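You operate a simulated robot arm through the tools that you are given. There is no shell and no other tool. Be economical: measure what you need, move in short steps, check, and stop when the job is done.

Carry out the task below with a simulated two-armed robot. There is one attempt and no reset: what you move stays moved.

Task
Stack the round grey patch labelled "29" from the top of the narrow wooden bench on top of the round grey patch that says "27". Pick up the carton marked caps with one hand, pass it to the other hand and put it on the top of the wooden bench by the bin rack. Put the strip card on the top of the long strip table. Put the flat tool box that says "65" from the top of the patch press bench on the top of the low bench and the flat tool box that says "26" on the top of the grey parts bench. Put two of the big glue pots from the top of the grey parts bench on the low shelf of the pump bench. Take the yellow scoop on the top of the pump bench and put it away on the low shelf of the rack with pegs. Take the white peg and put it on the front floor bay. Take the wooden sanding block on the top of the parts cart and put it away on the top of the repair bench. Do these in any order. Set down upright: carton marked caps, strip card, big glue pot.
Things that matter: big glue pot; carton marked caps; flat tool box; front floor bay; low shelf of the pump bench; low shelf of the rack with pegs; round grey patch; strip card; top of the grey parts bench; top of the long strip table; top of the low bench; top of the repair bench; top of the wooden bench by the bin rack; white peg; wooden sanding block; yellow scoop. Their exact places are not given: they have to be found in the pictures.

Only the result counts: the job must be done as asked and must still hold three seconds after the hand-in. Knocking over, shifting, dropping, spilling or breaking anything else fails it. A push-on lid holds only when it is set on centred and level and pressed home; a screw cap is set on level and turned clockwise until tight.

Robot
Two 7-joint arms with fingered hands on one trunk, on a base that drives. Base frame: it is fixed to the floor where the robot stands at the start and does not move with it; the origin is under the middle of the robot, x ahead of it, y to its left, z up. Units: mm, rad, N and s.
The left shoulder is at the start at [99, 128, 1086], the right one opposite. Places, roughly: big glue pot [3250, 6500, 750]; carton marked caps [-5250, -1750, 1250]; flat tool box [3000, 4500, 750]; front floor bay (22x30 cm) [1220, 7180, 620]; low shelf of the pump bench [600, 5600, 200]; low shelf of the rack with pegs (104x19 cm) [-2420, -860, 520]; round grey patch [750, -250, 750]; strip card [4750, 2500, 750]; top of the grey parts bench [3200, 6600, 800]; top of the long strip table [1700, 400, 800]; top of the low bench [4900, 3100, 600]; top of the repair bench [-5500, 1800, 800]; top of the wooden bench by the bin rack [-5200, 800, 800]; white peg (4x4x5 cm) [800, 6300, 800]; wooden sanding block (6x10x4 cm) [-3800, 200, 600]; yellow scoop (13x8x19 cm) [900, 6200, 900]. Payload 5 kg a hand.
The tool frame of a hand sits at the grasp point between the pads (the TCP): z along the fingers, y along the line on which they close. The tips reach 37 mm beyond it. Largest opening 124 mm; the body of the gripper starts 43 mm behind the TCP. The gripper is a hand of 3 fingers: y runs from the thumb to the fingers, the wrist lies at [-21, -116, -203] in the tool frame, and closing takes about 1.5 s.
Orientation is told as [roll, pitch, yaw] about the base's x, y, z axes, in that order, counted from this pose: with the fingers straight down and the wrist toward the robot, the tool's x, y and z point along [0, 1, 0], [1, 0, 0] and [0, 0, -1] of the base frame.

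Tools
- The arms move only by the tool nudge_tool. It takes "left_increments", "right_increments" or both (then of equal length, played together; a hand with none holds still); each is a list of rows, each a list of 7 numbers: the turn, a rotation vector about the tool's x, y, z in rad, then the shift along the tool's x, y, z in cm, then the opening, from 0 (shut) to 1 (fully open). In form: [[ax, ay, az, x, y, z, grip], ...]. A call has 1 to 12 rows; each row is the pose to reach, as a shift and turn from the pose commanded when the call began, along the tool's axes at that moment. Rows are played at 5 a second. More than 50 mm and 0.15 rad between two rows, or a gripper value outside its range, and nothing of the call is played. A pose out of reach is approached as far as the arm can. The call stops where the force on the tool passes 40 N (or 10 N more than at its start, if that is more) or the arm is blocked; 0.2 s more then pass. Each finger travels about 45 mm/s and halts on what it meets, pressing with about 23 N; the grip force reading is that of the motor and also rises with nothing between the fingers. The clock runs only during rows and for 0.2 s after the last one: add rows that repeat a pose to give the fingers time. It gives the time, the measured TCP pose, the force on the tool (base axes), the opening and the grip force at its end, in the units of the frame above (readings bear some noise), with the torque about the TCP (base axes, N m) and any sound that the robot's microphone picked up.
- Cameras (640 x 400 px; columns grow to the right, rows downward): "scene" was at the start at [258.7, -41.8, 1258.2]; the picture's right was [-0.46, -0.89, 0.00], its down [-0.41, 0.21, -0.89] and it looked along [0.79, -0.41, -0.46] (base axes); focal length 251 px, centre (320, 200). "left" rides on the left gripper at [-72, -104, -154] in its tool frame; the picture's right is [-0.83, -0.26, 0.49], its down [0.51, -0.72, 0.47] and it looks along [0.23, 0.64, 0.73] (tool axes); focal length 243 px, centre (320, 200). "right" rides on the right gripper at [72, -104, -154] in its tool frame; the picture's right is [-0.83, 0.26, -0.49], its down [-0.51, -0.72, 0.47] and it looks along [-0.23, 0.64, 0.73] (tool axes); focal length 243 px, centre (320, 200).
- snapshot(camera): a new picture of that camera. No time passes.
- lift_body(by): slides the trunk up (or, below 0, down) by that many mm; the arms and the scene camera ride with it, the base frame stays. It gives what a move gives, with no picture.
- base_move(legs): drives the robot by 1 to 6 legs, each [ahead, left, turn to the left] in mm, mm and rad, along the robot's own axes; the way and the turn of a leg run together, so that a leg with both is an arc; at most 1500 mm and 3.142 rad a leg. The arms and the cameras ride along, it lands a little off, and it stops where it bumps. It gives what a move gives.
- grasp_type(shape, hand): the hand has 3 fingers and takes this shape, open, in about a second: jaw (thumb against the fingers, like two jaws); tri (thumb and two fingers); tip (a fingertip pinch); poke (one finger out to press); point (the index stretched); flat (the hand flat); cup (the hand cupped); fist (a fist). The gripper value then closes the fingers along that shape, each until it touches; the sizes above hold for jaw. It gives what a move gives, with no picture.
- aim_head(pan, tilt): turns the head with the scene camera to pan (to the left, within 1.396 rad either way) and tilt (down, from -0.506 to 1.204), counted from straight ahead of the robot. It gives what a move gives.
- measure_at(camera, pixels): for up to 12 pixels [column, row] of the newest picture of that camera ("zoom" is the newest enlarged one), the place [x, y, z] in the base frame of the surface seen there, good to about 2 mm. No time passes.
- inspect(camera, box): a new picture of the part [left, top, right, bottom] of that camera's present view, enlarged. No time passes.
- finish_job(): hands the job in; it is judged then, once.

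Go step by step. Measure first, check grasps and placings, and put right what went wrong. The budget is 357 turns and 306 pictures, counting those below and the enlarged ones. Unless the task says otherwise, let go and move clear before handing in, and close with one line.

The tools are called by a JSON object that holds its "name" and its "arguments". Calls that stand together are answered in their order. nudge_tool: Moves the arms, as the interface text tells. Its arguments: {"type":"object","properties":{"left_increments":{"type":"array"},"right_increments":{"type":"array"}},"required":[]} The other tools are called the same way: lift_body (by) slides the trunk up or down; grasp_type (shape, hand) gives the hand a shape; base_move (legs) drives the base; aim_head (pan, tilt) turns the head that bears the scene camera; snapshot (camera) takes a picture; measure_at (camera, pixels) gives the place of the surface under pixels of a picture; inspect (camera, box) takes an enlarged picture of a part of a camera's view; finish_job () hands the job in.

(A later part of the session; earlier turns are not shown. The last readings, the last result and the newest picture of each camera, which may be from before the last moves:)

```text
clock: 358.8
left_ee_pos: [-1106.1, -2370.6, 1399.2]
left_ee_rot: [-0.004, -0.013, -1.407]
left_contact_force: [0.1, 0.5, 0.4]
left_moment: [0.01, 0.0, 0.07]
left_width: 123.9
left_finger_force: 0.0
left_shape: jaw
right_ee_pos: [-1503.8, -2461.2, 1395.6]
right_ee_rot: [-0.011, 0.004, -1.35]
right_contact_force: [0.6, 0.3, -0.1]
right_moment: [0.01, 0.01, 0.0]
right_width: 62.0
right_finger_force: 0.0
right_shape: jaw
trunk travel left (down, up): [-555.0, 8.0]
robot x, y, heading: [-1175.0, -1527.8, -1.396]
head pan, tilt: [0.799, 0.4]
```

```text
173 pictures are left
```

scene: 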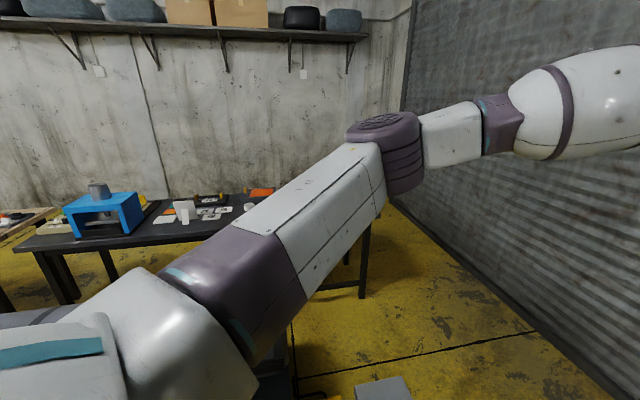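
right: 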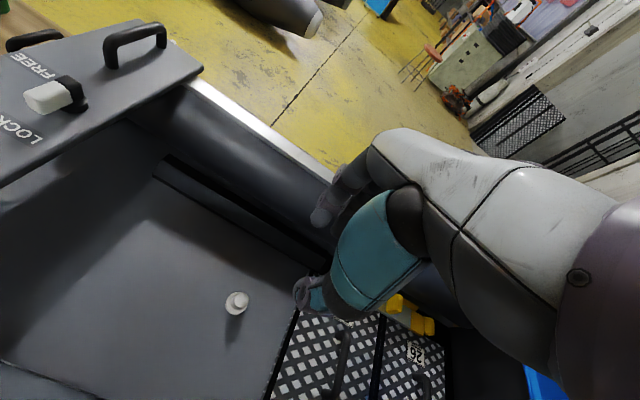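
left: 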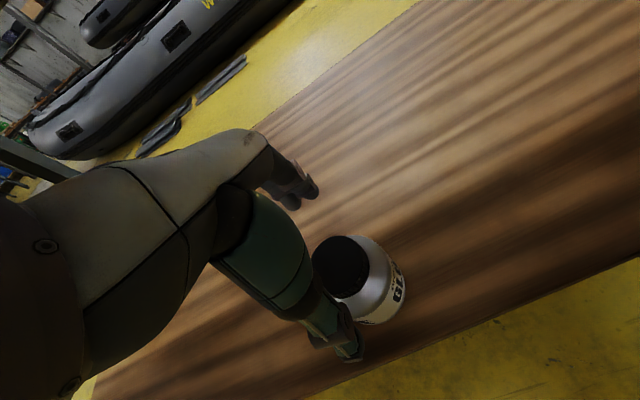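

Walls leave over a metre around the table's south end. I'll tuck the arms in, then go around it.

{"name": "nudge_tool", "arguments": {"left_increments": [[0, 0, 0, 3, -4, 0, 1], [0, 0, 0, 6, -8, 0, 1], [0, 0, 0, 9, -12, 0, 1], [0, 0, 0, 12, -16, 0, 1], [0, 0, 0, 15, -20, 0, 1], [0, 0, 0, 18, -24, 0, 1], [0, 0, 0, 21, -28, 0, 1]], "right_increments": [[0, 0, 0, 2, -4, 0, 0.5], [0, 0, 0, 4, -8, 0, 0.5], [0, 0, 0, 6, -12, 0, 0.5], [0, 0, 0, 8, -16, 0, 0.5], [0, 0, 0, 10, -20, 0, 0.5], [0, 0, 0, 12, -24, 0, 0.5], [0, 0, 0, 14, -28, 0, 0.5]]}}

{"name": "base_move", "arguments": {"legs": [[0, 0, -0.15], [880, 0, 0], [0, 0, 0.72], [780, 0, 0], [0, 0, 0.36], [700, 0, 0]]}}

{"name": "aim_head", "arguments": {"pan": 0.3, "tilt": 0.4}}

{"name": "snapshot", "arguments": {"camera": "scene"}}

```text
clock: 360.4
left_ee_pos: [-946.8, -2051.4, 1397.1]
left_ee_rot: [-0.002, -0.017, -1.408]
left_contact_force: [0.1, 1.2, 0.4]
left_moment: [-0.03, 0.06, 0.01]
left_width: 123.8
left_finger_force: 0.0
left_shape: jaw
right_ee_pos: [-1427.3, -2150.5, 1397.4]
right_ee_rot: [-0.01, 0.001, -1.352]
right_contact_force: [-0.5, 0.3, 1.1]
right_moment: [-0.05, 0.03, 0.01]
right_width: 62.2
right_finger_force: 0.1
right_shape: jaw
trunk travel left (down, up): [-555.0, 8.0]
robot x, y, heading: [-1169.3, -1524.6, -1.391]
head pan, tilt: [0.799, 0.4]
```

```text
clock: 369.2
left_ee_pos: [-554.2, -2886.9, 1400.0]
left_ee_rot: [-0.005, -0.024, -0.835]
left_contact_force: [0.0, 0.0, -0.6]
left_moment: [-0.06, -0.03, 0.01]
left_width: 124.1
left_finger_force: 0.0
left_shape: jaw
right_ee_pos: [-904.2, -3231.6, 1400.4]
right_ee_rot: [-0.011, -0.006, -0.775]
right_contact_force: [0.1, 0.7, 0.7]
right_moment: [-0.06, 0.0, -0.01]
right_width: 61.8
right_finger_force: 0.1
right_shape: jaw
trunk travel left (down, up): [-555.0, 8.0]
robot x, y, heading: [-1033.5, -2567.4, -0.822]
head pan, tilt: [0.799, 0.4]
stopped in leg 4: the robot was blocked; the commanded pose is now the measured one
```

```text
clock: 370.1
left_ee_pos: [-548.6, -2899.0, 1393.8]
left_ee_rot: [-0.004, -0.011, -0.835]
left_contact_force: [0.4, -0.4, -1.2]
left_moment: [-0.01, 0.02, 0.04]
left_width: 123.8
left_finger_force: 0.1
left_shape: jaw
right_ee_pos: [-900.5, -3243.7, 1391.8]
right_ee_rot: [-0.011, 0.006, -0.776]
right_contact_force: [1.2, -0.5, -0.2]
right_moment: [0.0, -0.02, 0.01]
right_width: 61.9
right_finger_force: 0.0
right_shape: jaw
trunk travel left (down, up): [-555.0, 8.0]
robot x, y, heading: [-1031.3, -2572.8, -0.819]
head pan, tilt: [0.3, 0.4]
```

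```text
172 pictures are left
```

scene: 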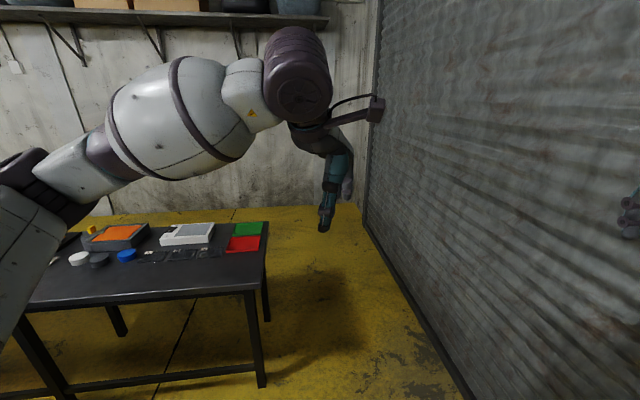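

Blocked by something near my feet, so I'll look down.

{"name": "aim_head", "arguments": {"pan": 0.2, "tilt": 1.2}}

{"name": "snapshot", "arguments": {"camera": "scene"}}

```text
clock: 371.2
left_ee_pos: [-550.6, -2895.1, 1396.9]
left_ee_rot: [-0.004, -0.016, -0.835]
left_contact_force: [0.3, -0.1, -0.4]
left_moment: [-0.01, -0.01, -0.02]
left_width: 123.9
left_finger_force: 0.0
left_shape: jaw
right_ee_pos: [-902.5, -3239.1, 1395.9]
right_ee_rot: [-0.011, 0.001, -0.776]
right_contact_force: [-0.3, 0.1, 0.1]
right_moment: [0.04, 0.02, -0.03]
right_width: 61.9
right_finger_force: 0.0
right_shape: jaw
trunk travel left (down, up): [-555.0, 8.0]
robot x, y, heading: [-1030.3, -2570.6, -0.816]
head pan, tilt: [0.201, 1.201]
```

```text
171 pictures are left
```

scene: 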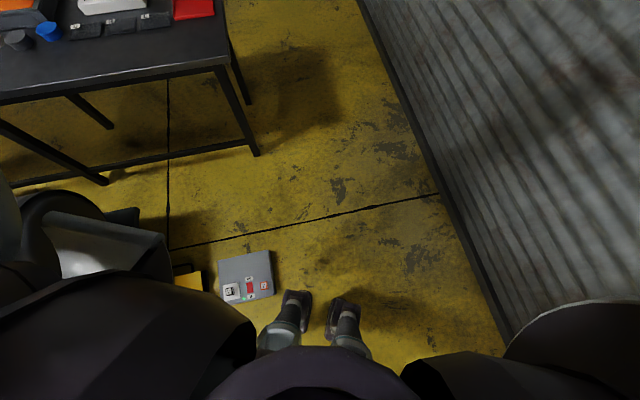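

{"name": "measure_at", "arguments": {"camera": "scene", "pixels": [[245, 270], [222, 262], [270, 295], [222, 300], [272, 252], [190, 282], [240, 80], [258, 152], [105, 183], [330, 190]]}}

{"name": "inspect", "arguments": {"camera": "scene", "box": [140, 220, 360, 360]}}

```text
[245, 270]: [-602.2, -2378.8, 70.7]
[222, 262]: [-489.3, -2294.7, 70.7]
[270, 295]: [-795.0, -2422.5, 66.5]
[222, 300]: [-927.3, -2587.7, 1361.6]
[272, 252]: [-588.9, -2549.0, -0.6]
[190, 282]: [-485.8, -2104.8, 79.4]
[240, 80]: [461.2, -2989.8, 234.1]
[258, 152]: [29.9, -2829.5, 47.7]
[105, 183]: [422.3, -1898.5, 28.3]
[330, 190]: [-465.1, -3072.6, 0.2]
```

```text
2.86 times, centred on (250, 290) of scene
```

zoom: 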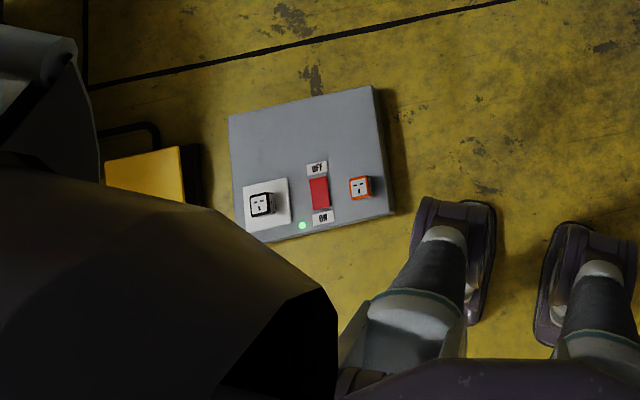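

{"name": "measure_at", "arguments": {"camera": "zoom", "pixels": [[366, 92], [235, 122], [390, 205], [250, 232], [320, 195], [360, 187], [262, 205], [110, 165], [180, 150]]}}

```text
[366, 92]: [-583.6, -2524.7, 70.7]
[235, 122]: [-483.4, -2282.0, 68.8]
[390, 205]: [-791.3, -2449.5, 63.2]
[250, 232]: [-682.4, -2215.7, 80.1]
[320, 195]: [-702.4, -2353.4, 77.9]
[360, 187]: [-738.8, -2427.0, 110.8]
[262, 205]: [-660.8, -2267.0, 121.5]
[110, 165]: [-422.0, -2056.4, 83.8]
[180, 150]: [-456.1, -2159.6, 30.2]
```

A floor power box was at my base's edge, still square with the room. I'll slide around it and continue along the lane by the door.

{"name": "base_move", "arguments": {"legs": [[246, -203, 0], [0, 0, 0.377], [1450, 0, 0], [0, 0, 0.885], [940, 0, 0]]}}

{"name": "aim_head", "arguments": {"pan": 0.5, "tilt": 0.45}}

{"name": "snapshot", "arguments": {"camera": "scene"}}

```text
clock: 381.3
left_ee_pos: [842.2, -3621.1, 1399.0]
left_ee_rot: [-0.033, -0.03, -0.499]
left_contact_force: [-0.2, -0.4, 0.3]
left_moment: [0.05, 0.0, 0.0]
left_width: 124.2
left_finger_force: 0.0
left_shape: jaw
right_ee_pos: [624.6, -4060.3, 1420.1]
right_ee_rot: [-0.053, -0.018, -0.44]
right_contact_force: [0.1, -0.4, -0.1]
right_moment: [0.02, -0.04, 0.01]
right_width: 62.1
right_finger_force: 0.1
right_shape: jaw
trunk travel left (down, up): [-555.0, 8.0]
robot x, y, heading: [280.0, -3517.7, -0.49]
head pan, tilt: [0.201, 1.201]
stopped in leg 3: the robot was blocked; the commanded pose is now the measured one
```

```text
clock: 382.4
left_ee_pos: [840.4, -3616.4, 1402.3]
left_ee_rot: [-0.036, -0.037, -0.493]
left_contact_force: [0.3, -0.3, 0.6]
left_moment: [0.0, 0.01, 0.02]
left_width: 124.0
left_finger_force: 0.0
left_shape: jaw
right_ee_pos: [625.5, -4057.2, 1421.9]
right_ee_rot: [-0.048, -0.019, -0.434]
right_contact_force: [-1.0, -0.9, 0.1]
right_moment: [-0.01, -0.01, -0.02]
right_width: 62.1
right_finger_force: 0.1
right_shape: jaw
trunk travel left (down, up): [-555.0, 8.0]
robot x, y, heading: [282.5, -3523.5, -0.485]
head pan, tilt: [0.499, 0.45]
```

```text
169 pictures are left
```

scene: 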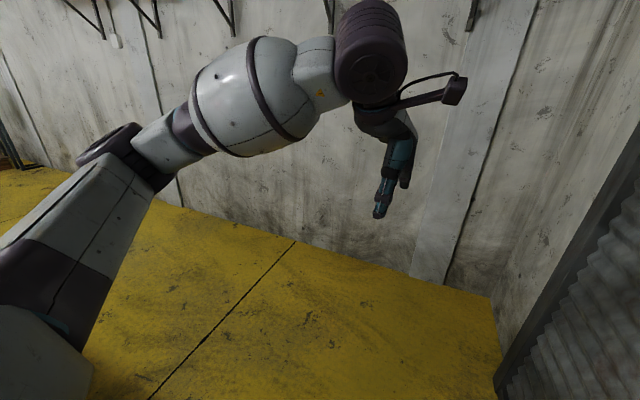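

The right elbow brushed the door wall. I'll step left, turn north-east and go on.

{"name": "base_move", "arguments": {"legs": [[0, 80, 0], [0, 0, 0.95], [900, 0, 0], [0, 0, 0.7]]}}

{"name": "aim_head", "arguments": {"pan": 0.0, "tilt": 0.4}}

{"name": "snapshot", "arguments": {"camera": "scene"}}

```text
clock: 392.2
left_ee_pos: [1200.9, -2493.2, 1396.2]
left_ee_rot: [0.0, -0.016, 1.156]
left_contact_force: [0.5, 0.4, -0.3]
left_moment: [0.02, 0.01, 0.0]
left_width: 124.0
left_finger_force: 0.1
left_shape: jaw
right_ee_pos: [1658.1, -2672.4, 1398.9]
right_ee_rot: [-0.016, -0.002, 1.217]
right_contact_force: [0.1, -0.2, -0.4]
right_moment: [0.04, 0.01, 0.0]
right_width: 61.9
right_finger_force: 0.1
right_shape: jaw
trunk travel left (down, up): [-555.0, 8.0]
robot x, y, heading: [1101.7, -3060.5, 1.169]
head pan, tilt: [0.499, 0.45]
```

```text
clock: 393.2
left_ee_pos: [1200.4, -2491.4, 1396.4]
left_ee_rot: [-0.004, -0.015, 1.154]
left_contact_force: [0.0, 0.8, 0.0]
left_moment: [0.01, 0.0, -0.03]
left_width: 124.0
left_finger_force: 0.1
left_shape: jaw
right_ee_pos: [1656.6, -2672.7, 1398.9]
right_ee_rot: [-0.016, 0.0, 1.215]
right_contact_force: [0.0, -0.3, -0.5]
right_moment: [-0.04, 0.01, -0.01]
right_width: 62.0
right_finger_force: 0.1
right_shape: jaw
trunk travel left (down, up): [-555.0, 8.0]
robot x, y, heading: [1102.4, -3063.4, 1.165]
head pan, tilt: [0.0, 0.4]
```

```text
168 pictures are left
```

scene: 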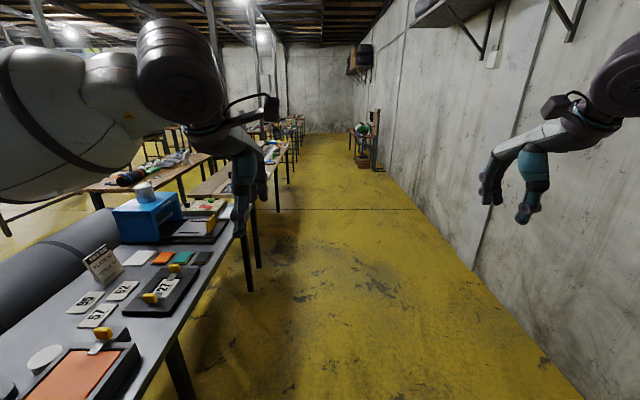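

A long clear aisle runs north along the east wall. I'll measure and drive on.

{"name": "measure_at", "arguments": {"camera": "scene", "pixels": [[250, 290], [278, 210], [290, 185], [365, 165], [378, 168], [405, 195], [350, 140], [300, 150], [470, 270], [352, 128]]}}

{"name": "inspect", "arguments": {"camera": "scene", "box": [240, 90, 420, 200]}}

```text
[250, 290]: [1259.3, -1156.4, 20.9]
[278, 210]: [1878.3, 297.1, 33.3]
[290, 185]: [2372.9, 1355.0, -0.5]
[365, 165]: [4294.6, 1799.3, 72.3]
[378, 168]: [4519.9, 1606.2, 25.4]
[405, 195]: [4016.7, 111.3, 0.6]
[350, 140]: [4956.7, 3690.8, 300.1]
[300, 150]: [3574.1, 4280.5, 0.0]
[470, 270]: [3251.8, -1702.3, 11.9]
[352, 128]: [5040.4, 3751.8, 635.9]
```

```text
3.56 times, centred on (330, 145) of scene
```

zoom: 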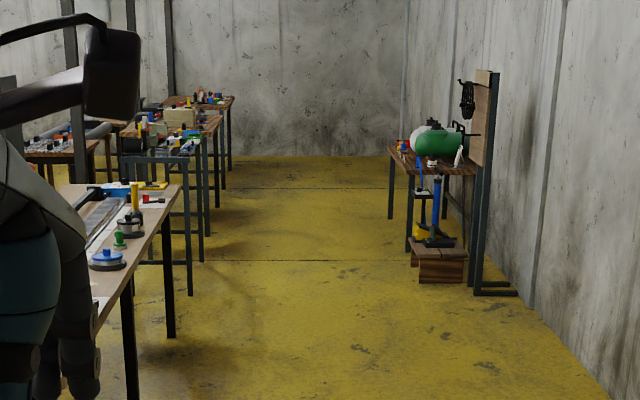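

{"name": "base_move", "arguments": {"legs": [[0, 0, -0.025], [1500, 0, 0], [1500, 0, 0], [1500, 0, 0], [400, 0, 0]]}}

{"name": "snapshot", "arguments": {"camera": "scene"}}

```text
clock: 417.3
left_ee_pos: [3299.3, 1985.3, 1397.9]
left_ee_rot: [-0.003, -0.019, 1.121]
left_contact_force: [0.7, -0.2, 0.2]
left_moment: [0.0, 0.0, -0.01]
left_width: 124.0
left_finger_force: 0.0
left_shape: jaw
right_ee_pos: [3748.7, 1790.4, 1400.6]
right_ee_rot: [-0.017, -0.005, 1.181]
right_contact_force: [-0.6, 0.2, 0.0]
right_moment: [0.03, -0.02, 0.01]
right_width: 61.9
right_finger_force: 0.2
right_shape: jaw
trunk travel left (down, up): [-555.0, 8.0]
robot x, y, heading: [3177.6, 1423.0, 1.135]
head pan, tilt: [0.0, 0.4]
```

```text
166 pictures are left
```

scene: 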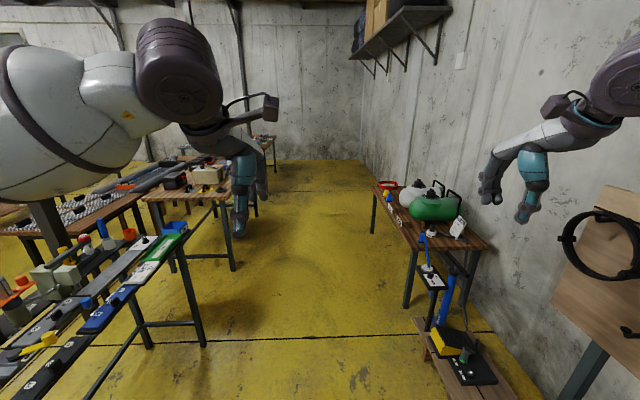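

{"name": "inspect", "arguments": {"camera": "scene", "box": [360, 160, 540, 290]}}

{"name": "measure_at", "arguments": {"camera": "zoom", "pixels": [[365, 230], [345, 245], [385, 260], [290, 170], [120, 140], [270, 250], [180, 240], [470, 300], [60, 95]]}}

{"name": "inspect", "arguments": {"camera": "scene", "box": [140, 150, 260, 230]}}

```text
3.08 times, centred on (450, 225) of scene
```

zoom: 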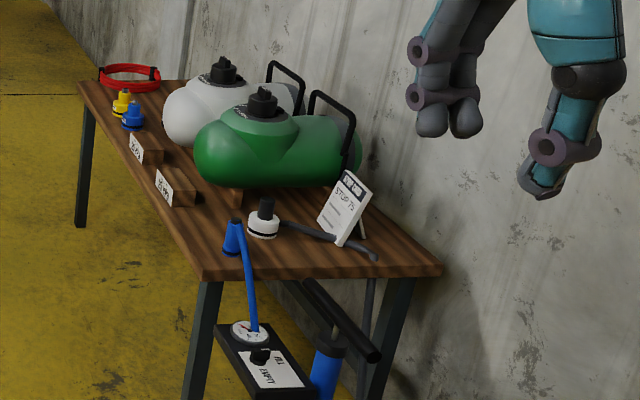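

```text
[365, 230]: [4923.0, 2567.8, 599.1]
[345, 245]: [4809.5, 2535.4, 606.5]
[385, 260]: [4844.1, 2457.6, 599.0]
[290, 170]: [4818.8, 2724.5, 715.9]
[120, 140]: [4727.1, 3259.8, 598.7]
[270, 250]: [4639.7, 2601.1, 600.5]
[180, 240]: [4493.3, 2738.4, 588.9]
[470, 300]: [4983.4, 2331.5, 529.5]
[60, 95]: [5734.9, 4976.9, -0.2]
```

```text
5.00 times, centred on (200, 190) of scene
```

zoom: 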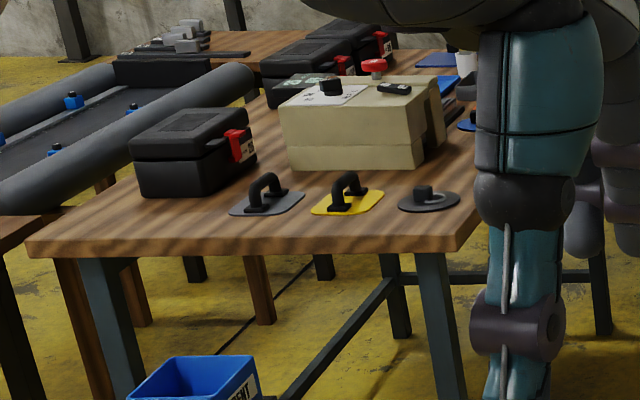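

{"name": "measure_at", "arguments": {"camera": "scene", "pixels": [[203, 345], [150, 345], [185, 240], [234, 268], [255, 215], [225, 185], [168, 182], [405, 305], [515, 395], [440, 360]]}}

```text
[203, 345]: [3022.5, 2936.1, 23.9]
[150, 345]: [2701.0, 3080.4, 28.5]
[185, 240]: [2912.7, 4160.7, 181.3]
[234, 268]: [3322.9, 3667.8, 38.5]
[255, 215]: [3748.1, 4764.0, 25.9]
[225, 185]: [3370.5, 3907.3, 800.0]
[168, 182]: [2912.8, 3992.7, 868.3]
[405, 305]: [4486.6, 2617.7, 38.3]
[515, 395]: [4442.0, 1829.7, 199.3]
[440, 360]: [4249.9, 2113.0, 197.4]
```

I'll drive up beside the patch press bench on its east side and look at the box labels.

{"name": "base_move", "arguments": {"legs": [[0, 0, 0.206], [1414, 0, 0], [0, 0, 0.028], [1000, 0, 0], [0, 0, 1.4]]}}

{"name": "aim_head", "arguments": {"pan": 0.0, "tilt": 0.7}}

{"name": "snapshot", "arguments": {"camera": "scene"}}

```text
clock: 433.5
left_ee_pos: [3056.3, 3859.9, 1397.3]
left_ee_rot: [-0.004, -0.016, 2.743]
left_contact_force: [0.1, -0.5, -1.0]
left_moment: [-0.02, 0.02, 0.01]
left_width: 124.0
left_finger_force: 0.1
left_shape: jaw
right_ee_pos: [3228.7, 4319.8, 1397.7]
right_ee_rot: [-0.016, -0.001, 2.801]
right_contact_force: [-0.1, -0.9, 0.7]
right_moment: [-0.01, -0.03, 0.0]
right_width: 61.9
right_finger_force: 0.1
right_shape: jaw
trunk travel left (down, up): [-555.0, 8.0]
robot x, y, heading: [3624.4, 3769.1, 2.755]
head pan, tilt: [0.0, 0.4]
```

```text
clock: 434.3
left_ee_pos: [3056.1, 3859.6, 1395.9]
left_ee_rot: [-0.004, -0.016, 2.743]
left_contact_force: [-0.5, -0.7, -0.4]
left_moment: [0.0, -0.01, 0.0]
left_width: 123.6
left_finger_force: 0.0
left_shape: jaw
right_ee_pos: [3228.6, 4319.9, 1398.3]
right_ee_rot: [-0.016, -0.002, 2.8]
right_contact_force: [0.1, 0.7, 0.2]
right_moment: [-0.01, 0.0, 0.02]
right_width: 61.9
right_finger_force: 0.0
right_shape: jaw
trunk travel left (down, up): [-555.0, 8.0]
robot x, y, heading: [3624.0, 3770.4, 2.755]
head pan, tilt: [0.0, 0.7]
```

```text
163 pictures are left
```

scene: 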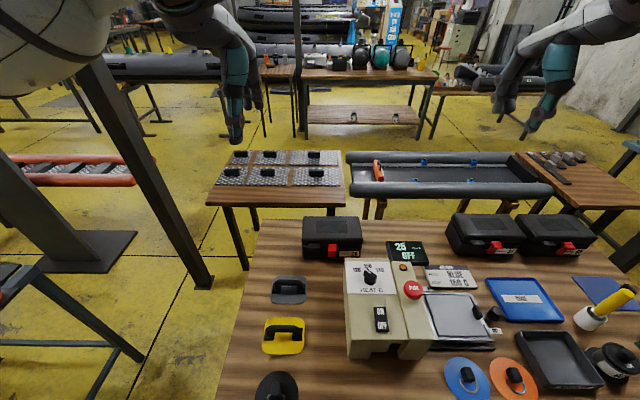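

Now the red tags with labels face me. I'll zoom in on the three boxes.

{"name": "inspect", "arguments": {"camera": "scene", "box": [290, 205, 390, 265]}}

{"name": "inspect", "arguments": {"camera": "scene", "box": [440, 200, 610, 270]}}

```text
6.40 times, centred on (340, 235) of scene
```

zoom: 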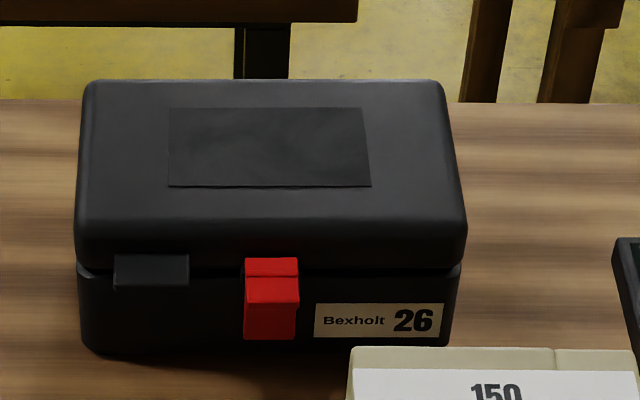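

```text
3.76 times, centred on (525, 235) of scene
```

zoom: 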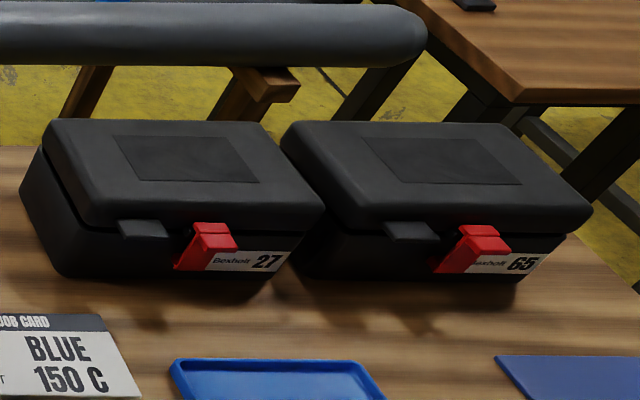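

{"name": "measure_at", "arguments": {"camera": "scene", "pixels": [[306, 218], [358, 218], [361, 240], [304, 240], [304, 257], [359, 257], [333, 230], [521, 216], [569, 217], [594, 235], [541, 237], [582, 252]]}}

```text
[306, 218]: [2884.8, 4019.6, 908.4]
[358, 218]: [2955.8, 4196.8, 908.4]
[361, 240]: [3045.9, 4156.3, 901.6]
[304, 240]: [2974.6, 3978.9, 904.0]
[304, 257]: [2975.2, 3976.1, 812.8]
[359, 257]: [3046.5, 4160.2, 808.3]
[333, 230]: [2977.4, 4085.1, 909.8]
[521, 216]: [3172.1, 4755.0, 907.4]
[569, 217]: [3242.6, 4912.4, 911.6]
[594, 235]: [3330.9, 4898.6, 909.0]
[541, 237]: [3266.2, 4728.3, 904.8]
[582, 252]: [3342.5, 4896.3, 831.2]
```

Labels confirmed: 26 is the left box, 27 the middle one, 65 the right one. Box 26 is about 198×105 mm with its top at 909. I'll check how close the press is to its front.

{"name": "measure_at", "arguments": {"camera": "scene", "pixels": [[346, 262], [380, 260], [414, 262], [350, 355], [370, 275], [413, 290], [390, 250], [425, 250], [289, 283]]}}

{"name": "base_move", "arguments": {"legs": [[0, -210, 0]]}}

{"name": "lift_body", "arguments": {"by": -200}}

```text
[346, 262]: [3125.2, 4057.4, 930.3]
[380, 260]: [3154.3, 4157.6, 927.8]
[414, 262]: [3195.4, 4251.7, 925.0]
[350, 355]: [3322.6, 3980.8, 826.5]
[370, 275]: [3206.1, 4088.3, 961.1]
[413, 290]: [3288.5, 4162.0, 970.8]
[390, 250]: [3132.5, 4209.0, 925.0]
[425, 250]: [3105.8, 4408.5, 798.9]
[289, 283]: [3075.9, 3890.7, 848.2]
```

```text
clock: 436.8
left_ee_pos: [3133.3, 4050.6, 1396.5]
left_ee_rot: [-0.004, -0.016, 2.746]
left_contact_force: [1.0, 0.0, 0.1]
left_moment: [0.0, -0.01, 0.02]
left_width: 124.1
left_finger_force: 0.0
left_shape: jaw
right_ee_pos: [3304.1, 4510.8, 1399.9]
right_ee_rot: [-0.017, -0.002, 2.807]
right_contact_force: [0.6, -0.5, 0.7]
right_moment: [0.01, 0.01, -0.01]
right_width: 62.0
right_finger_force: 0.2
right_shape: jaw
trunk travel left (down, up): [-555.0, 8.0]
robot x, y, heading: [3703.5, 3962.3, 2.761]
head pan, tilt: [0.0, 0.7]
```

```text
clock: 438.9
left_ee_pos: [3133.8, 4050.8, 1197.0]
left_ee_rot: [-0.005, -0.015, 2.745]
left_contact_force: [0.5, 0.9, 0.6]
left_moment: [0.0, 0.01, -0.03]
left_width: 124.2
left_finger_force: 0.1
left_shape: jaw
right_ee_pos: [3303.9, 4511.2, 1199.3]
right_ee_rot: [-0.016, -0.003, 2.805]
right_contact_force: [-0.6, -0.5, 0.1]
right_moment: [0.04, -0.02, 0.0]
right_width: 61.9
right_finger_force: 0.0
right_shape: jaw
trunk travel left (down, up): [-355.0, 208.0]
robot x, y, heading: [3704.8, 3967.8, 2.761]
head pan, tilt: [0.0, 0.7]
```

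The press leaves 110 mm of room. The left hand goes above box 26, offset 40 mm clear of its latch.

{"name": "nudge_tool", "arguments": {"left_increments": [[0.015, 0, 0, -0.3, 4.4, 0, 1], [0.015, 0, -0.015, -0.6, 8.8, 0, 1], [0.015, 0, -0.015, -0.9, 13.2, 0, 1], [0.015, 0, -0.015, -0.9, 17.3, 0, 1], [0.015, 0, -0.015, -0.9, 17.3, 5, 1], [0.015, 0, -0.015, -0.9, 17.3, 10, 1], [0.015, 0, -0.015, -0.9, 17.3, 15, 1], [0.015, 0, -0.015, -0.9, 17.3, 20, 1], [0.015, 0, -0.015, -0.9, 17.3, 23, 1], [0.015, 0, -0.015, -0.9, 17.3, 23, 1]]}}

{"name": "snapshot", "arguments": {"camera": "scene"}}

{"name": "snapshot", "arguments": {"camera": "left"}}

```text
clock: 441.1
left_ee_pos: [2974.9, 4128.3, 969.2]
left_ee_rot: [-0.002, -0.003, 2.762]
left_contact_force: [-0.7, -0.6, 0.0]
left_moment: [0.01, -0.02, 0.0]
left_width: 124.0
left_finger_force: 0.0
left_shape: jaw
right_ee_pos: [3304.7, 4512.3, 1197.8]
right_ee_rot: [-0.016, -0.002, 2.806]
right_contact_force: [0.1, -0.4, -0.3]
right_moment: [-0.02, 0.01, 0.01]
right_width: 61.7
right_finger_force: 0.0
right_shape: jaw
trunk travel left (down, up): [-355.0, 208.0]
robot x, y, heading: [3706.2, 3961.6, 2.757]
head pan, tilt: [0.0, 0.7]
```

```text
160 pictures are left
```

scene: 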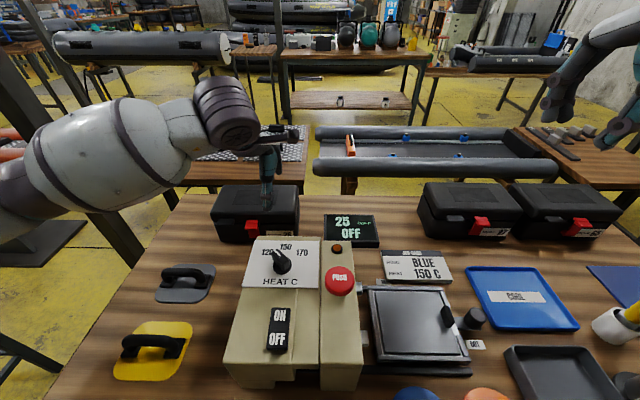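

```text
159 pictures are left
```

left: 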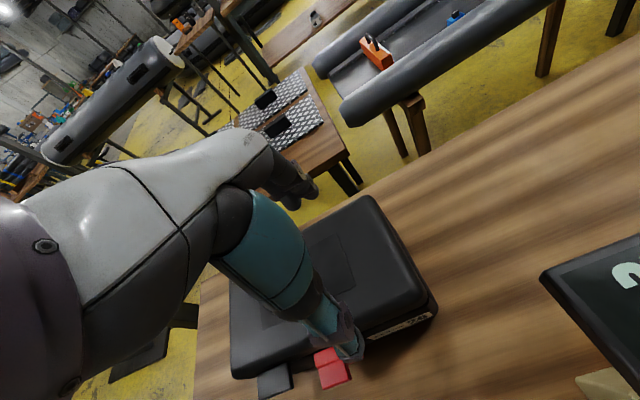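

{"name": "nudge_tool", "arguments": {"left_increments": [[0, 0, 0, -0.2, -0.45, 0, 1], [0, 0, 0, -0.2, -0.45, 3, 1], [0, 0, 0, -0.2, -0.45, 6, 1], [0, 0, 0, -0.2, -0.45, 8.8, 1], [0, 0, 0, -0.2, -0.45, 8.8, 1]]}}

{"name": "inspect", "arguments": {"camera": "left", "box": [200, 160, 480, 400]}}

```text
clock: 442.1
left_ee_pos: [2976.9, 4128.7, 901.9]
left_ee_rot: [-0.01, -0.019, 2.762]
left_contact_force: [3.9, -2.8, 18.7]
left_moment: [0.48, 0.71, 0.05]
left_width: 124.1
left_finger_force: 0.1
left_shape: jaw
right_ee_pos: [3305.9, 4511.7, 1199.0]
right_ee_rot: [-0.015, 0.0, 2.806]
right_contact_force: [0.4, 0.6, 0.4]
right_moment: [0.01, -0.01, 0.03]
right_width: 62.3
right_finger_force: 0.1
right_shape: jaw
trunk travel left (down, up): [-355.0, 208.0]
robot x, y, heading: [3703.7, 3962.8, 2.757]
head pan, tilt: [0.0, 0.7]
stopped in row 4 (left hand): the force on the tool passed its limit at 47 N (the readings are from after the stop); the commanded pose is now the measured one
```

```text
1.67 times, centred on (340, 280) of left
```

zoom: 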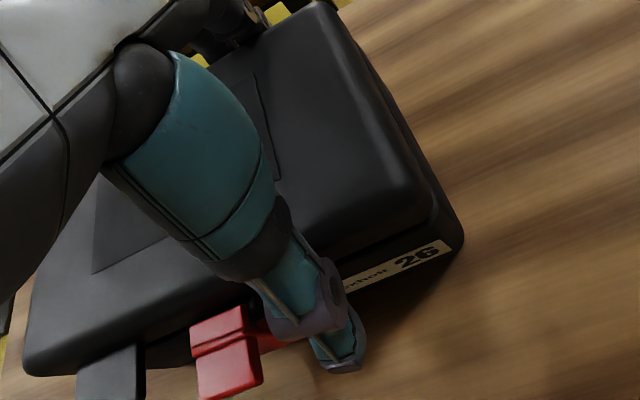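

The fingers' inner knuckles touch the lid's rear edge at this depth, so this is about as deep as the hand goes. I'll back up 4 mm and close on the lid's sides.

{"name": "nudge_tool", "arguments": {"left_increments": [[0.019, -0.01, 0, 0, 0.1, -0.4, 1], [0.019, -0.01, 0, 0, 0.1, -0.4, 0.8], [0.019, -0.01, 0, 0, 0.1, -0.4, 0.6], [0.019, -0.01, 0, 0, 0.1, -0.4, 0.3], [0.019, -0.01, 0, 0, 0.1, -0.4, 0], [0.019, -0.01, 0, 0, 0.1, -0.4, 0]]}}

{"name": "nudge_tool", "arguments": {"left_increments": [[0, 0, 0, 0, 0, -1, 0], [0, 0, 0, 0, 0, -3, 0]]}}

{"name": "snapshot", "arguments": {"camera": "scene"}}

{"name": "snapshot", "arguments": {"camera": "left"}}

```text
clock: 443.5
left_ee_pos: [2976.0, 4128.8, 902.7]
left_ee_rot: [-0.017, 0.004, 2.763]
left_contact_force: [1.2, -0.7, 13.1]
left_moment: [0.43, 0.74, 0.04]
left_width: 113.3
left_finger_force: 22.8
left_shape: jaw
right_ee_pos: [3305.2, 4511.0, 1198.8]
right_ee_rot: [-0.016, -0.003, 2.806]
right_contact_force: [0.0, -0.1, 0.8]
right_moment: [-0.01, -0.02, -0.03]
right_width: 61.7
right_finger_force: 0.1
right_shape: jaw
trunk travel left (down, up): [-355.0, 208.0]
robot x, y, heading: [3701.3, 3963.9, 2.759]
head pan, tilt: [0.0, 0.7]
```

```text
clock: 444.1
left_ee_pos: [2976.7, 4130.4, 931.2]
left_ee_rot: [-0.018, 0.005, 2.763]
left_contact_force: [0.1, 0.3, -5.2]
left_moment: [0.17, -0.06, 0.04]
left_width: 113.4
left_finger_force: 23.0
left_shape: jaw
right_ee_pos: [3304.6, 4512.5, 1198.9]
right_ee_rot: [-0.015, -0.002, 2.807]
right_contact_force: [0.4, 0.1, -0.7]
right_moment: [0.0, 0.02, 0.01]
right_width: 62.0
right_finger_force: 0.2
right_shape: jaw
trunk travel left (down, up): [-355.0, 208.0]
robot x, y, heading: [3707.4, 3966.3, 2.757]
head pan, tilt: [0.0, 0.7]
```

```text
157 pictures are left
```

scene: 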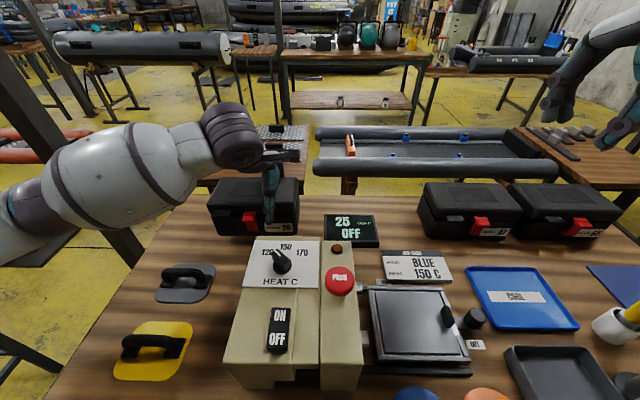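

```text
156 pictures are left
```

left: 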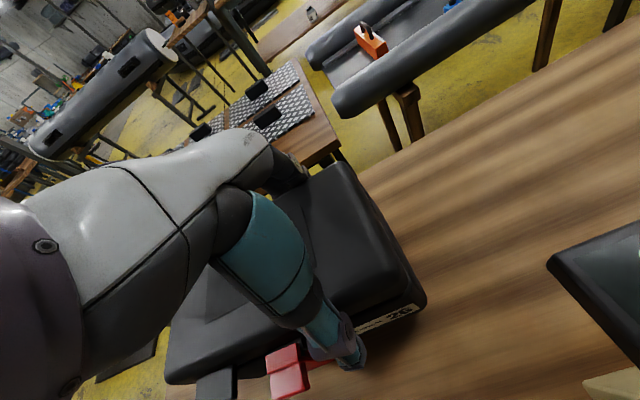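

Box 26 is held, weighing about 0.5 kg. I'll raise it well above the press and pull it in.

{"name": "nudge_tool", "arguments": {"left_increments": [[0, 0, 0, 0, 0, -4.5, 0], [0, 0, 0, 0, 0, -9, 0], [0, 0, 0, 0, 0, -13.5, 0], [0, 0, 0, 0, 0, -18, 0], [0, 0, 0, 3, -3, -21, 0], [0, 0, 0, 6, -6, -24, 0], [0, 0, 0, 9, -10, -25, 0], [0, 0, 0, 12, -14, -25, 0]]}}

{"name": "snapshot", "arguments": {"camera": "scene"}}

```text
refused: row 5 steps farther than a row can; nothing moved
```

```text
155 pictures are left
```

scene: 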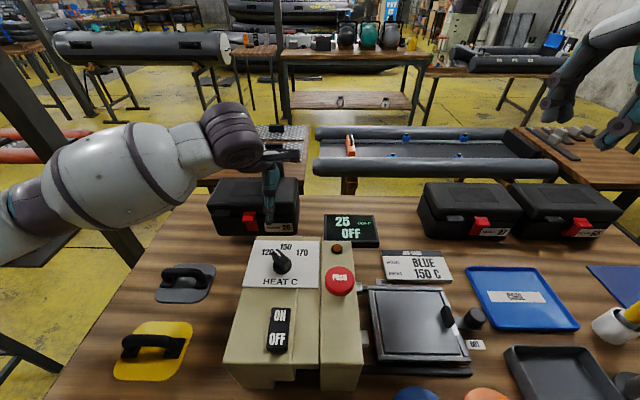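

{"name": "nudge_tool", "arguments": {"left_increments": [[0, 0, 0, 0, 0, -4.5, 0], [0, 0, 0, 0, 0, -9, 0], [0, 0, 0, 0, 0, -13.5, 0], [0, 0, 0, 0, 0, -18, 0], [0, 0, 0, 2, -3, -20, 0], [0, 0, 0, 5, -6, -21, 0], [0, 0, 0, 8, -9, -21, 0], [0, 0, 0, 11, -12, -21, 0]]}}

{"name": "base_move", "arguments": {"legs": [[-60, 0, 0], [0, -600, 0]]}}

{"name": "snapshot", "arguments": {"camera": "scene"}}

```text
clock: 445.9
left_ee_pos: [3043.4, 3979.3, 1140.3]
left_ee_rot: [-0.02, 0.001, 2.763]
left_contact_force: [0.0, 0.2, -3.4]
left_moment: [0.23, -0.05, 0.0]
left_width: 113.4
left_finger_force: 23.8
left_shape: jaw
right_ee_pos: [3305.4, 4509.4, 1200.1]
right_ee_rot: [-0.018, -0.003, 2.805]
right_contact_force: [-0.6, -0.4, 0.1]
right_moment: [0.02, 0.03, 0.01]
right_width: 62.1
right_finger_force: 0.2
right_shape: jaw
trunk travel left (down, up): [-355.0, 208.0]
robot x, y, heading: [3706.6, 3962.1, 2.757]
head pan, tilt: [0.0, 0.7]
```

```text
clock: 452.2
left_ee_pos: [3319.9, 4511.8, 1140.0]
left_ee_rot: [-0.02, 0.006, 2.759]
left_contact_force: [0.1, 0.8, -4.3]
left_moment: [0.17, -0.04, -0.01]
left_width: 113.1
left_finger_force: 22.7
left_shape: jaw
right_ee_pos: [3582.7, 5041.9, 1199.1]
right_ee_rot: [-0.014, -0.001, 2.804]
right_contact_force: [0.4, -0.5, -0.6]
right_moment: [-0.02, 0.03, -0.01]
right_width: 61.9
right_finger_force: 0.0
right_shape: jaw
trunk travel left (down, up): [-355.0, 208.0]
robot x, y, heading: [3979.3, 4494.0, 2.753]
head pan, tilt: [0.0, 0.7]
```

```text
154 pictures are left
```

scene: 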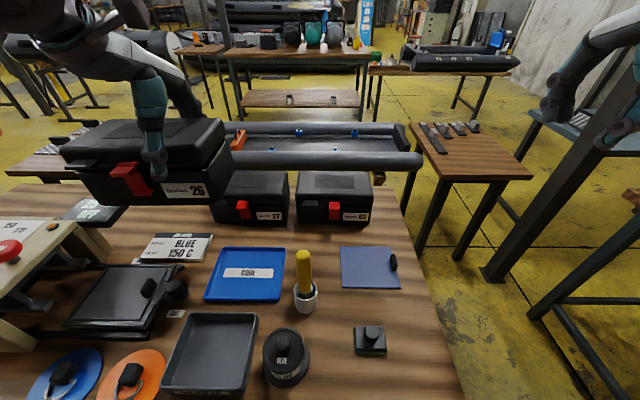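

{"name": "inspect", "arguments": {"camera": "scene", "box": [200, 155, 390, 235]}}

{"name": "measure_at", "arguments": {"camera": "scene", "pixels": [[300, 175], [368, 175], [371, 202], [299, 201], [301, 220], [370, 221], [335, 188], [290, 201], [289, 222], [285, 175]]}}

```text
3.37 times, centred on (295, 195) of scene
```

zoom: 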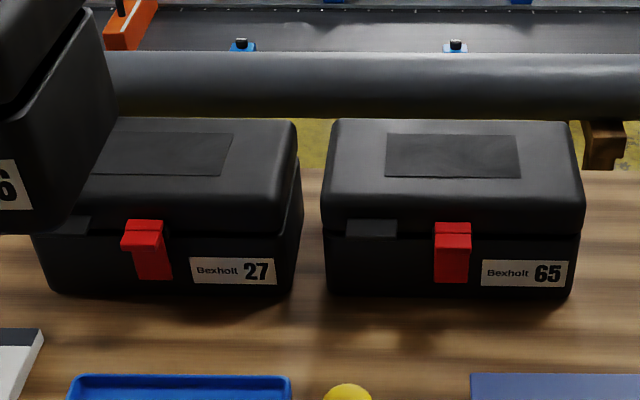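

```text
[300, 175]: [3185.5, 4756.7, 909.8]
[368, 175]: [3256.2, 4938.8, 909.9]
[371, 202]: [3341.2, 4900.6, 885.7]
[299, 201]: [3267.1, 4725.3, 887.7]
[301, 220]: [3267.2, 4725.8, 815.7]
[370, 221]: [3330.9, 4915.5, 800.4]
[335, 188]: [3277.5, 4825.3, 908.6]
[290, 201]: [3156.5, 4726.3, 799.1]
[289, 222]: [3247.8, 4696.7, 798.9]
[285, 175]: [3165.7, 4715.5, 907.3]
```

Box 65 centre is near l=5697 with its latch centred, and I'll offset the same way. I'm moving the right hand above it.

{"name": "nudge_tool", "arguments": {"right_increments": [[0, 0, 0.01, 3.3, 2.9, 0, 1], [0, 0, 0.02, 6.6, 5.8, 0, 1], [0, 0, 0.03, 10, 8.7, 0, 1], [0, 0, 0.04, 13.3, 11.6, 0, 1], [0, 0, 0.044, 16.7, 14.5, 0, 1], [0, 0, 0.044, 20, 17.4, 0, 1], [0, 0, 0.044, 23.4, 20.3, 1, 1], [0.0, -0.015, 0.044, 26.77, 23.14, 2, 1], [0, -0.015, 0.044, 26.77, 23.14, 7, 1], [0, -0.015, 0.044, 26.77, 23.14, 12, 1], [0, -0.015, 0.044, 26.77, 23.14, 17, 1], [0, -0.015, 0.044, 26.77, 23.14, 21.5, 1]]}}

{"name": "snapshot", "arguments": {"camera": "scene"}}

{"name": "snapshot", "arguments": {"camera": "right"}}

```text
clock: 454.8
left_ee_pos: [3319.2, 4512.2, 1138.2]
left_ee_rot: [-0.018, 0.007, 2.76]
left_contact_force: [0.0, 0.9, -3.6]
left_moment: [0.18, -0.07, -0.01]
left_width: 113.1
left_finger_force: 23.4
left_shape: jaw
right_ee_pos: [3275.5, 4874.1, 981.1]
right_ee_rot: [-0.032, -0.002, 2.758]
right_contact_force: [0.0, -0.2, 0.4]
right_moment: [0.0, -0.01, 0.0]
right_width: 123.8
right_finger_force: 0.1
right_shape: jaw
trunk travel left (down, up): [-355.0, 208.0]
robot x, y, heading: [3983.6, 4492.4, 2.754]
head pan, tilt: [0.0, 0.7]
```

```text
152 pictures are left
```

scene: 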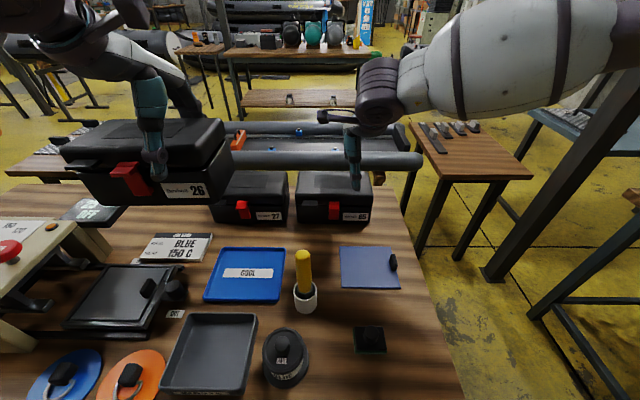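

```text
151 pictures are left
```

right: 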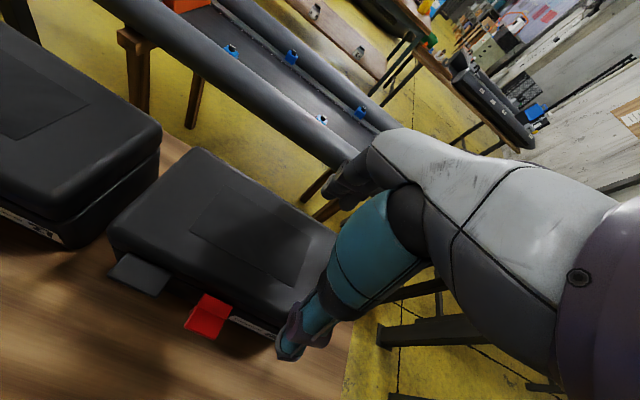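

{"name": "nudge_tool", "arguments": {"right_increments": [[0, 0.016, 0, 0, -0.2, 0, 1], [0, 0.032, 0, 0, -0.3, 3, 1], [0, 0.032, 0, 0, -0.3, 6, 1], [0, 0.032, 0, 0, -0.3, 7.5, 1], [0, 0.032, 0, 0, -0.3, 7.5, 0.8], [0, 0.032, 0, 0, -0.3, 7.5, 0.6], [0, 0.032, 0, 0, -0.3, 7.5, 0.3], [0, 0.032, 0, 0, -0.3, 7.5, 0], [0, 0.032, 0, 0, -0.3, 7.5, 0]]}}

{"name": "snapshot", "arguments": {"camera": "right"}}

```text
clock: 455.6
left_ee_pos: [3323.1, 4512.2, 1141.0]
left_ee_rot: [-0.019, 0.002, 2.758]
left_contact_force: [-0.1, 0.3, -4.4]
left_moment: [0.16, -0.04, 0.02]
left_width: 113.3
left_finger_force: 23.3
left_shape: jaw
right_ee_pos: [3277.4, 4869.6, 942.6]
right_ee_rot: [0.008, -0.027, 2.76]
right_contact_force: [2.9, 2.3, 20.4]
right_moment: [0.8, 1.14, -0.25]
right_width: 123.4
right_finger_force: 0.1
right_shape: jaw
trunk travel left (down, up): [-355.0, 208.0]
robot x, y, heading: [3983.2, 4492.5, 2.756]
head pan, tilt: [0.0, 0.7]
stopped in row 3 (right hand): the force on the tool passed its limit at 49 N (the readings are from after the stop); the commanded pose is now the measured one
```

```text
150 pictures are left
```

right: 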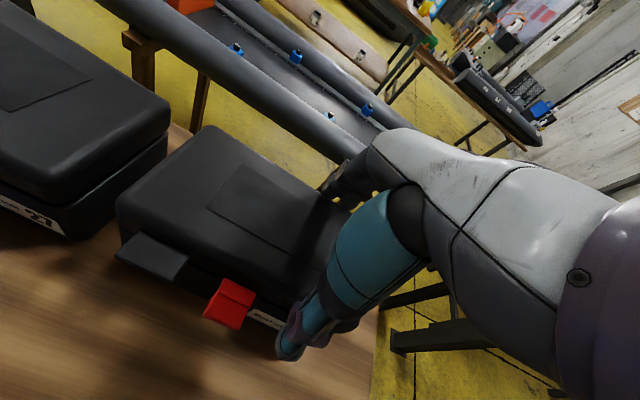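

{"name": "measure_at", "arguments": {"camera": "right", "pixels": [[212, 128], [260, 155], [300, 176], [205, 140], [120, 205], [270, 310], [250, 150], [150, 225]]}}

```text
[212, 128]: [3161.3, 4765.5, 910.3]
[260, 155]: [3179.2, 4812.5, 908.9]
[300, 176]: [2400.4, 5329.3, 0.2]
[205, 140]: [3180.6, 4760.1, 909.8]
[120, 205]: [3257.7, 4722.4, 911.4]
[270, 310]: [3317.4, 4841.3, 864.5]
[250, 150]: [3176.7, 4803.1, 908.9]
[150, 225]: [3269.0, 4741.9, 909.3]
```

The lid's real depth is about 113 mm, with its back edge at n≈1158, so my fingers landed on it. I'll raise, shift 15 mm west, and descend again.

{"name": "nudge_tool", "arguments": {"right_increments": [[0.014, 0, 0, 0, 0, -1.5, 1], [0.027, -0.008, 0, 0, 0.8, -2.5, 1], [0.027, -0.008, 0, 0, 1.55, -2.5, 1], [0.027, -0.008, 0, 0, 1.55, 0, 1], [0.027, -0.008, 0, 0, 1.55, 2, 1], [0.027, -0.008, 0, 0, 1.55, 3.6, 1]]}}

```text
clock: 457.0
left_ee_pos: [3323.9, 4509.7, 1140.3]
left_ee_rot: [-0.019, 0.002, 2.758]
left_contact_force: [0.3, 0.3, -4.1]
left_moment: [0.18, -0.05, -0.01]
left_width: 113.1
left_finger_force: 22.8
left_shape: jaw
right_ee_pos: [3262.3, 4872.8, 906.4]
right_ee_rot: [-0.002, 0.002, 2.759]
right_contact_force: [5.9, -3.8, 30.9]
right_moment: [-0.44, -0.73, -0.06]
right_width: 124.0
right_finger_force: 0.1
right_shape: jaw
trunk travel left (down, up): [-355.0, 208.0]
robot x, y, heading: [3982.5, 4488.4, 2.757]
head pan, tilt: [0.0, 0.7]
```

It's in at full depth, so I'll close and lift.

{"name": "nudge_tool", "arguments": {"right_increments": [[0, 0, 0, 0, 0, -0.3, 0.9], [0, 0, 0, 0, 0, -0.3, 0.6], [0, 0, 0, 0, 0, -0.3, 0.2], [0, 0, 0, 0, 0, -0.3, 0], [0, 0, 0, 0, 0, -0.3, 0], [0, 0, 0, 0, 0, -3, 0], [0, 0, 0, 0, 0, -7, 0], [0, 0, 0, 0, 0, -11.5, 0], [0, 0, 0, 0, 0, -16, 0], [0, 0, 0, 0, 0, -20, 0]]}}

{"name": "snapshot", "arguments": {"camera": "scene"}}

```text
clock: 459.2
left_ee_pos: [3320.1, 4511.2, 1138.6]
left_ee_rot: [-0.019, 0.004, 2.758]
left_contact_force: [0.1, -0.1, -3.5]
left_moment: [0.2, -0.06, 0.02]
left_width: 113.2
left_finger_force: 23.1
left_shape: jaw
right_ee_pos: [3259.7, 4874.8, 1099.9]
right_ee_rot: [-0.004, 0.008, 2.761]
right_contact_force: [0.9, 1.0, -3.8]
right_moment: [0.18, -0.04, -0.02]
right_width: 110.9
right_finger_force: 22.4
right_shape: jaw
trunk travel left (down, up): [-355.0, 208.0]
robot x, y, heading: [3982.0, 4493.0, 2.758]
head pan, tilt: [0.0, 0.7]
```

```text
149 pictures are left
```

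scene: 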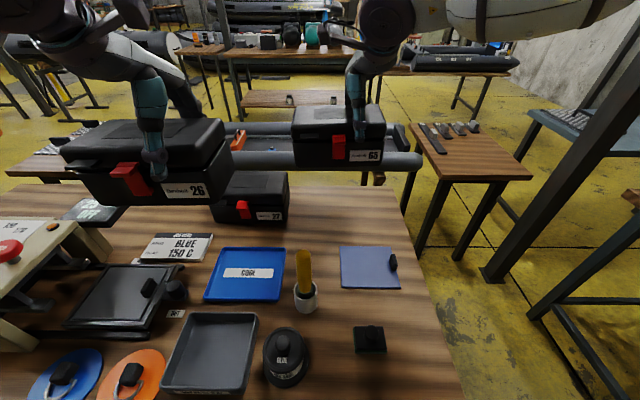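

Both boxes are held. I'll tuck the right one in, back into the aisle, turn to face the low bench, and slide along it.

{"name": "nudge_tool", "arguments": {"right_increments": [[0, 0, 0, -3, -3.5, -1, 0], [0, 0, 0, -6, -7, -2, 0], [0, 0, 0, -9, -10, -3, 0], [0, 0, 0, -12, -12, -4, 0]]}}

{"name": "base_move", "arguments": {"legs": [[-330, 0, 0], [0, 0, -3.137], [100, -970, 0]]}}

{"name": "snapshot", "arguments": {"camera": "scene"}}

```text
clock: 460.2
left_ee_pos: [3322.1, 4513.1, 1140.6]
left_ee_rot: [-0.019, 0.004, 2.76]
left_contact_force: [0.2, 0.7, -3.5]
left_moment: [0.16, -0.04, 0.01]
left_width: 113.3
left_finger_force: 23.1
left_shape: jaw
right_ee_pos: [3415.6, 4940.3, 1141.9]
right_ee_rot: [-0.001, 0.007, 2.759]
right_contact_force: [0.9, -0.6, -3.8]
right_moment: [0.11, -0.04, 0.07]
right_width: 111.2
right_finger_force: 23.1
right_shape: jaw
trunk travel left (down, up): [-355.0, 208.0]
robot x, y, heading: [3980.3, 4490.9, 2.757]
head pan, tilt: [0.0, 0.7]
```

```text
clock: 478.0
left_ee_pos: [4670.8, 3424.7, 1137.3]
left_ee_rot: [-0.019, 0.008, -0.406]
left_contact_force: [-0.4, -0.1, -4.5]
left_moment: [-0.16, 0.08, -0.02]
left_width: 112.8
left_finger_force: 22.6
left_shape: jaw
right_ee_pos: [4567.3, 2999.4, 1140.4]
right_ee_rot: [-0.002, 0.008, -0.406]
right_contact_force: [-0.4, 0.6, -4.0]
right_moment: [-0.14, 0.08, -0.03]
right_width: 111.0
right_finger_force: 23.2
right_shape: jaw
trunk travel left (down, up): [-355.0, 208.0]
robot x, y, heading: [4008.5, 3459.0, -0.404]
head pan, tilt: [0.0, 0.7]
```

```text
148 pictures are left
```

scene: 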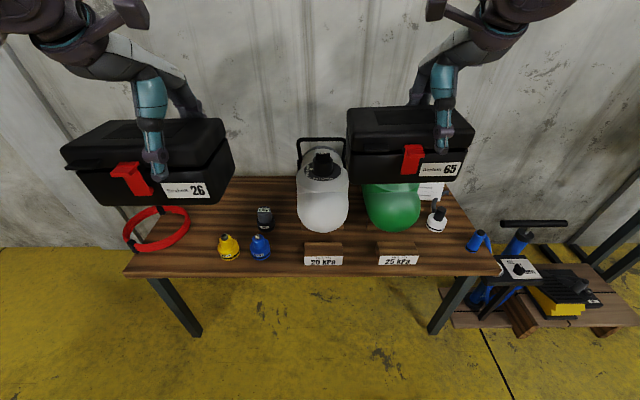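

{"name": "measure_at", "arguments": {"camera": "scene", "pixels": [[130, 272], [490, 272], [235, 190], [290, 185], [280, 200], [230, 215], [200, 225], [228, 246], [260, 246], [265, 218], [298, 215], [245, 200]]}}

{"name": "inspect", "arguments": {"camera": "scene", "box": [110, 130, 350, 290]}}

```text
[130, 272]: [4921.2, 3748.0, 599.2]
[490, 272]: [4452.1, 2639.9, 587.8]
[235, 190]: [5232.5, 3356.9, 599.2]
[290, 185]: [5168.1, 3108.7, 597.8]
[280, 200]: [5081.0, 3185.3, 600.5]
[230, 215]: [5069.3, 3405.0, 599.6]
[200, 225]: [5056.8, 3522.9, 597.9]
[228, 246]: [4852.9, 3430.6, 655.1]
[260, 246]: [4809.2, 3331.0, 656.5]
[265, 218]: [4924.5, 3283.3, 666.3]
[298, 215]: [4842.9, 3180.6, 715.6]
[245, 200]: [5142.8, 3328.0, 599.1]
```

```text
2.50 times, centred on (230, 210) of scene
```

zoom: 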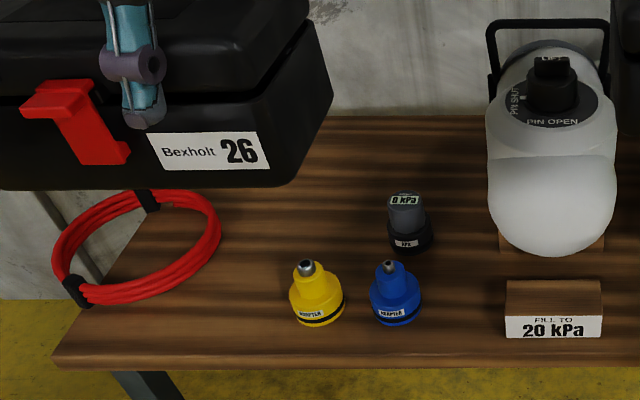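

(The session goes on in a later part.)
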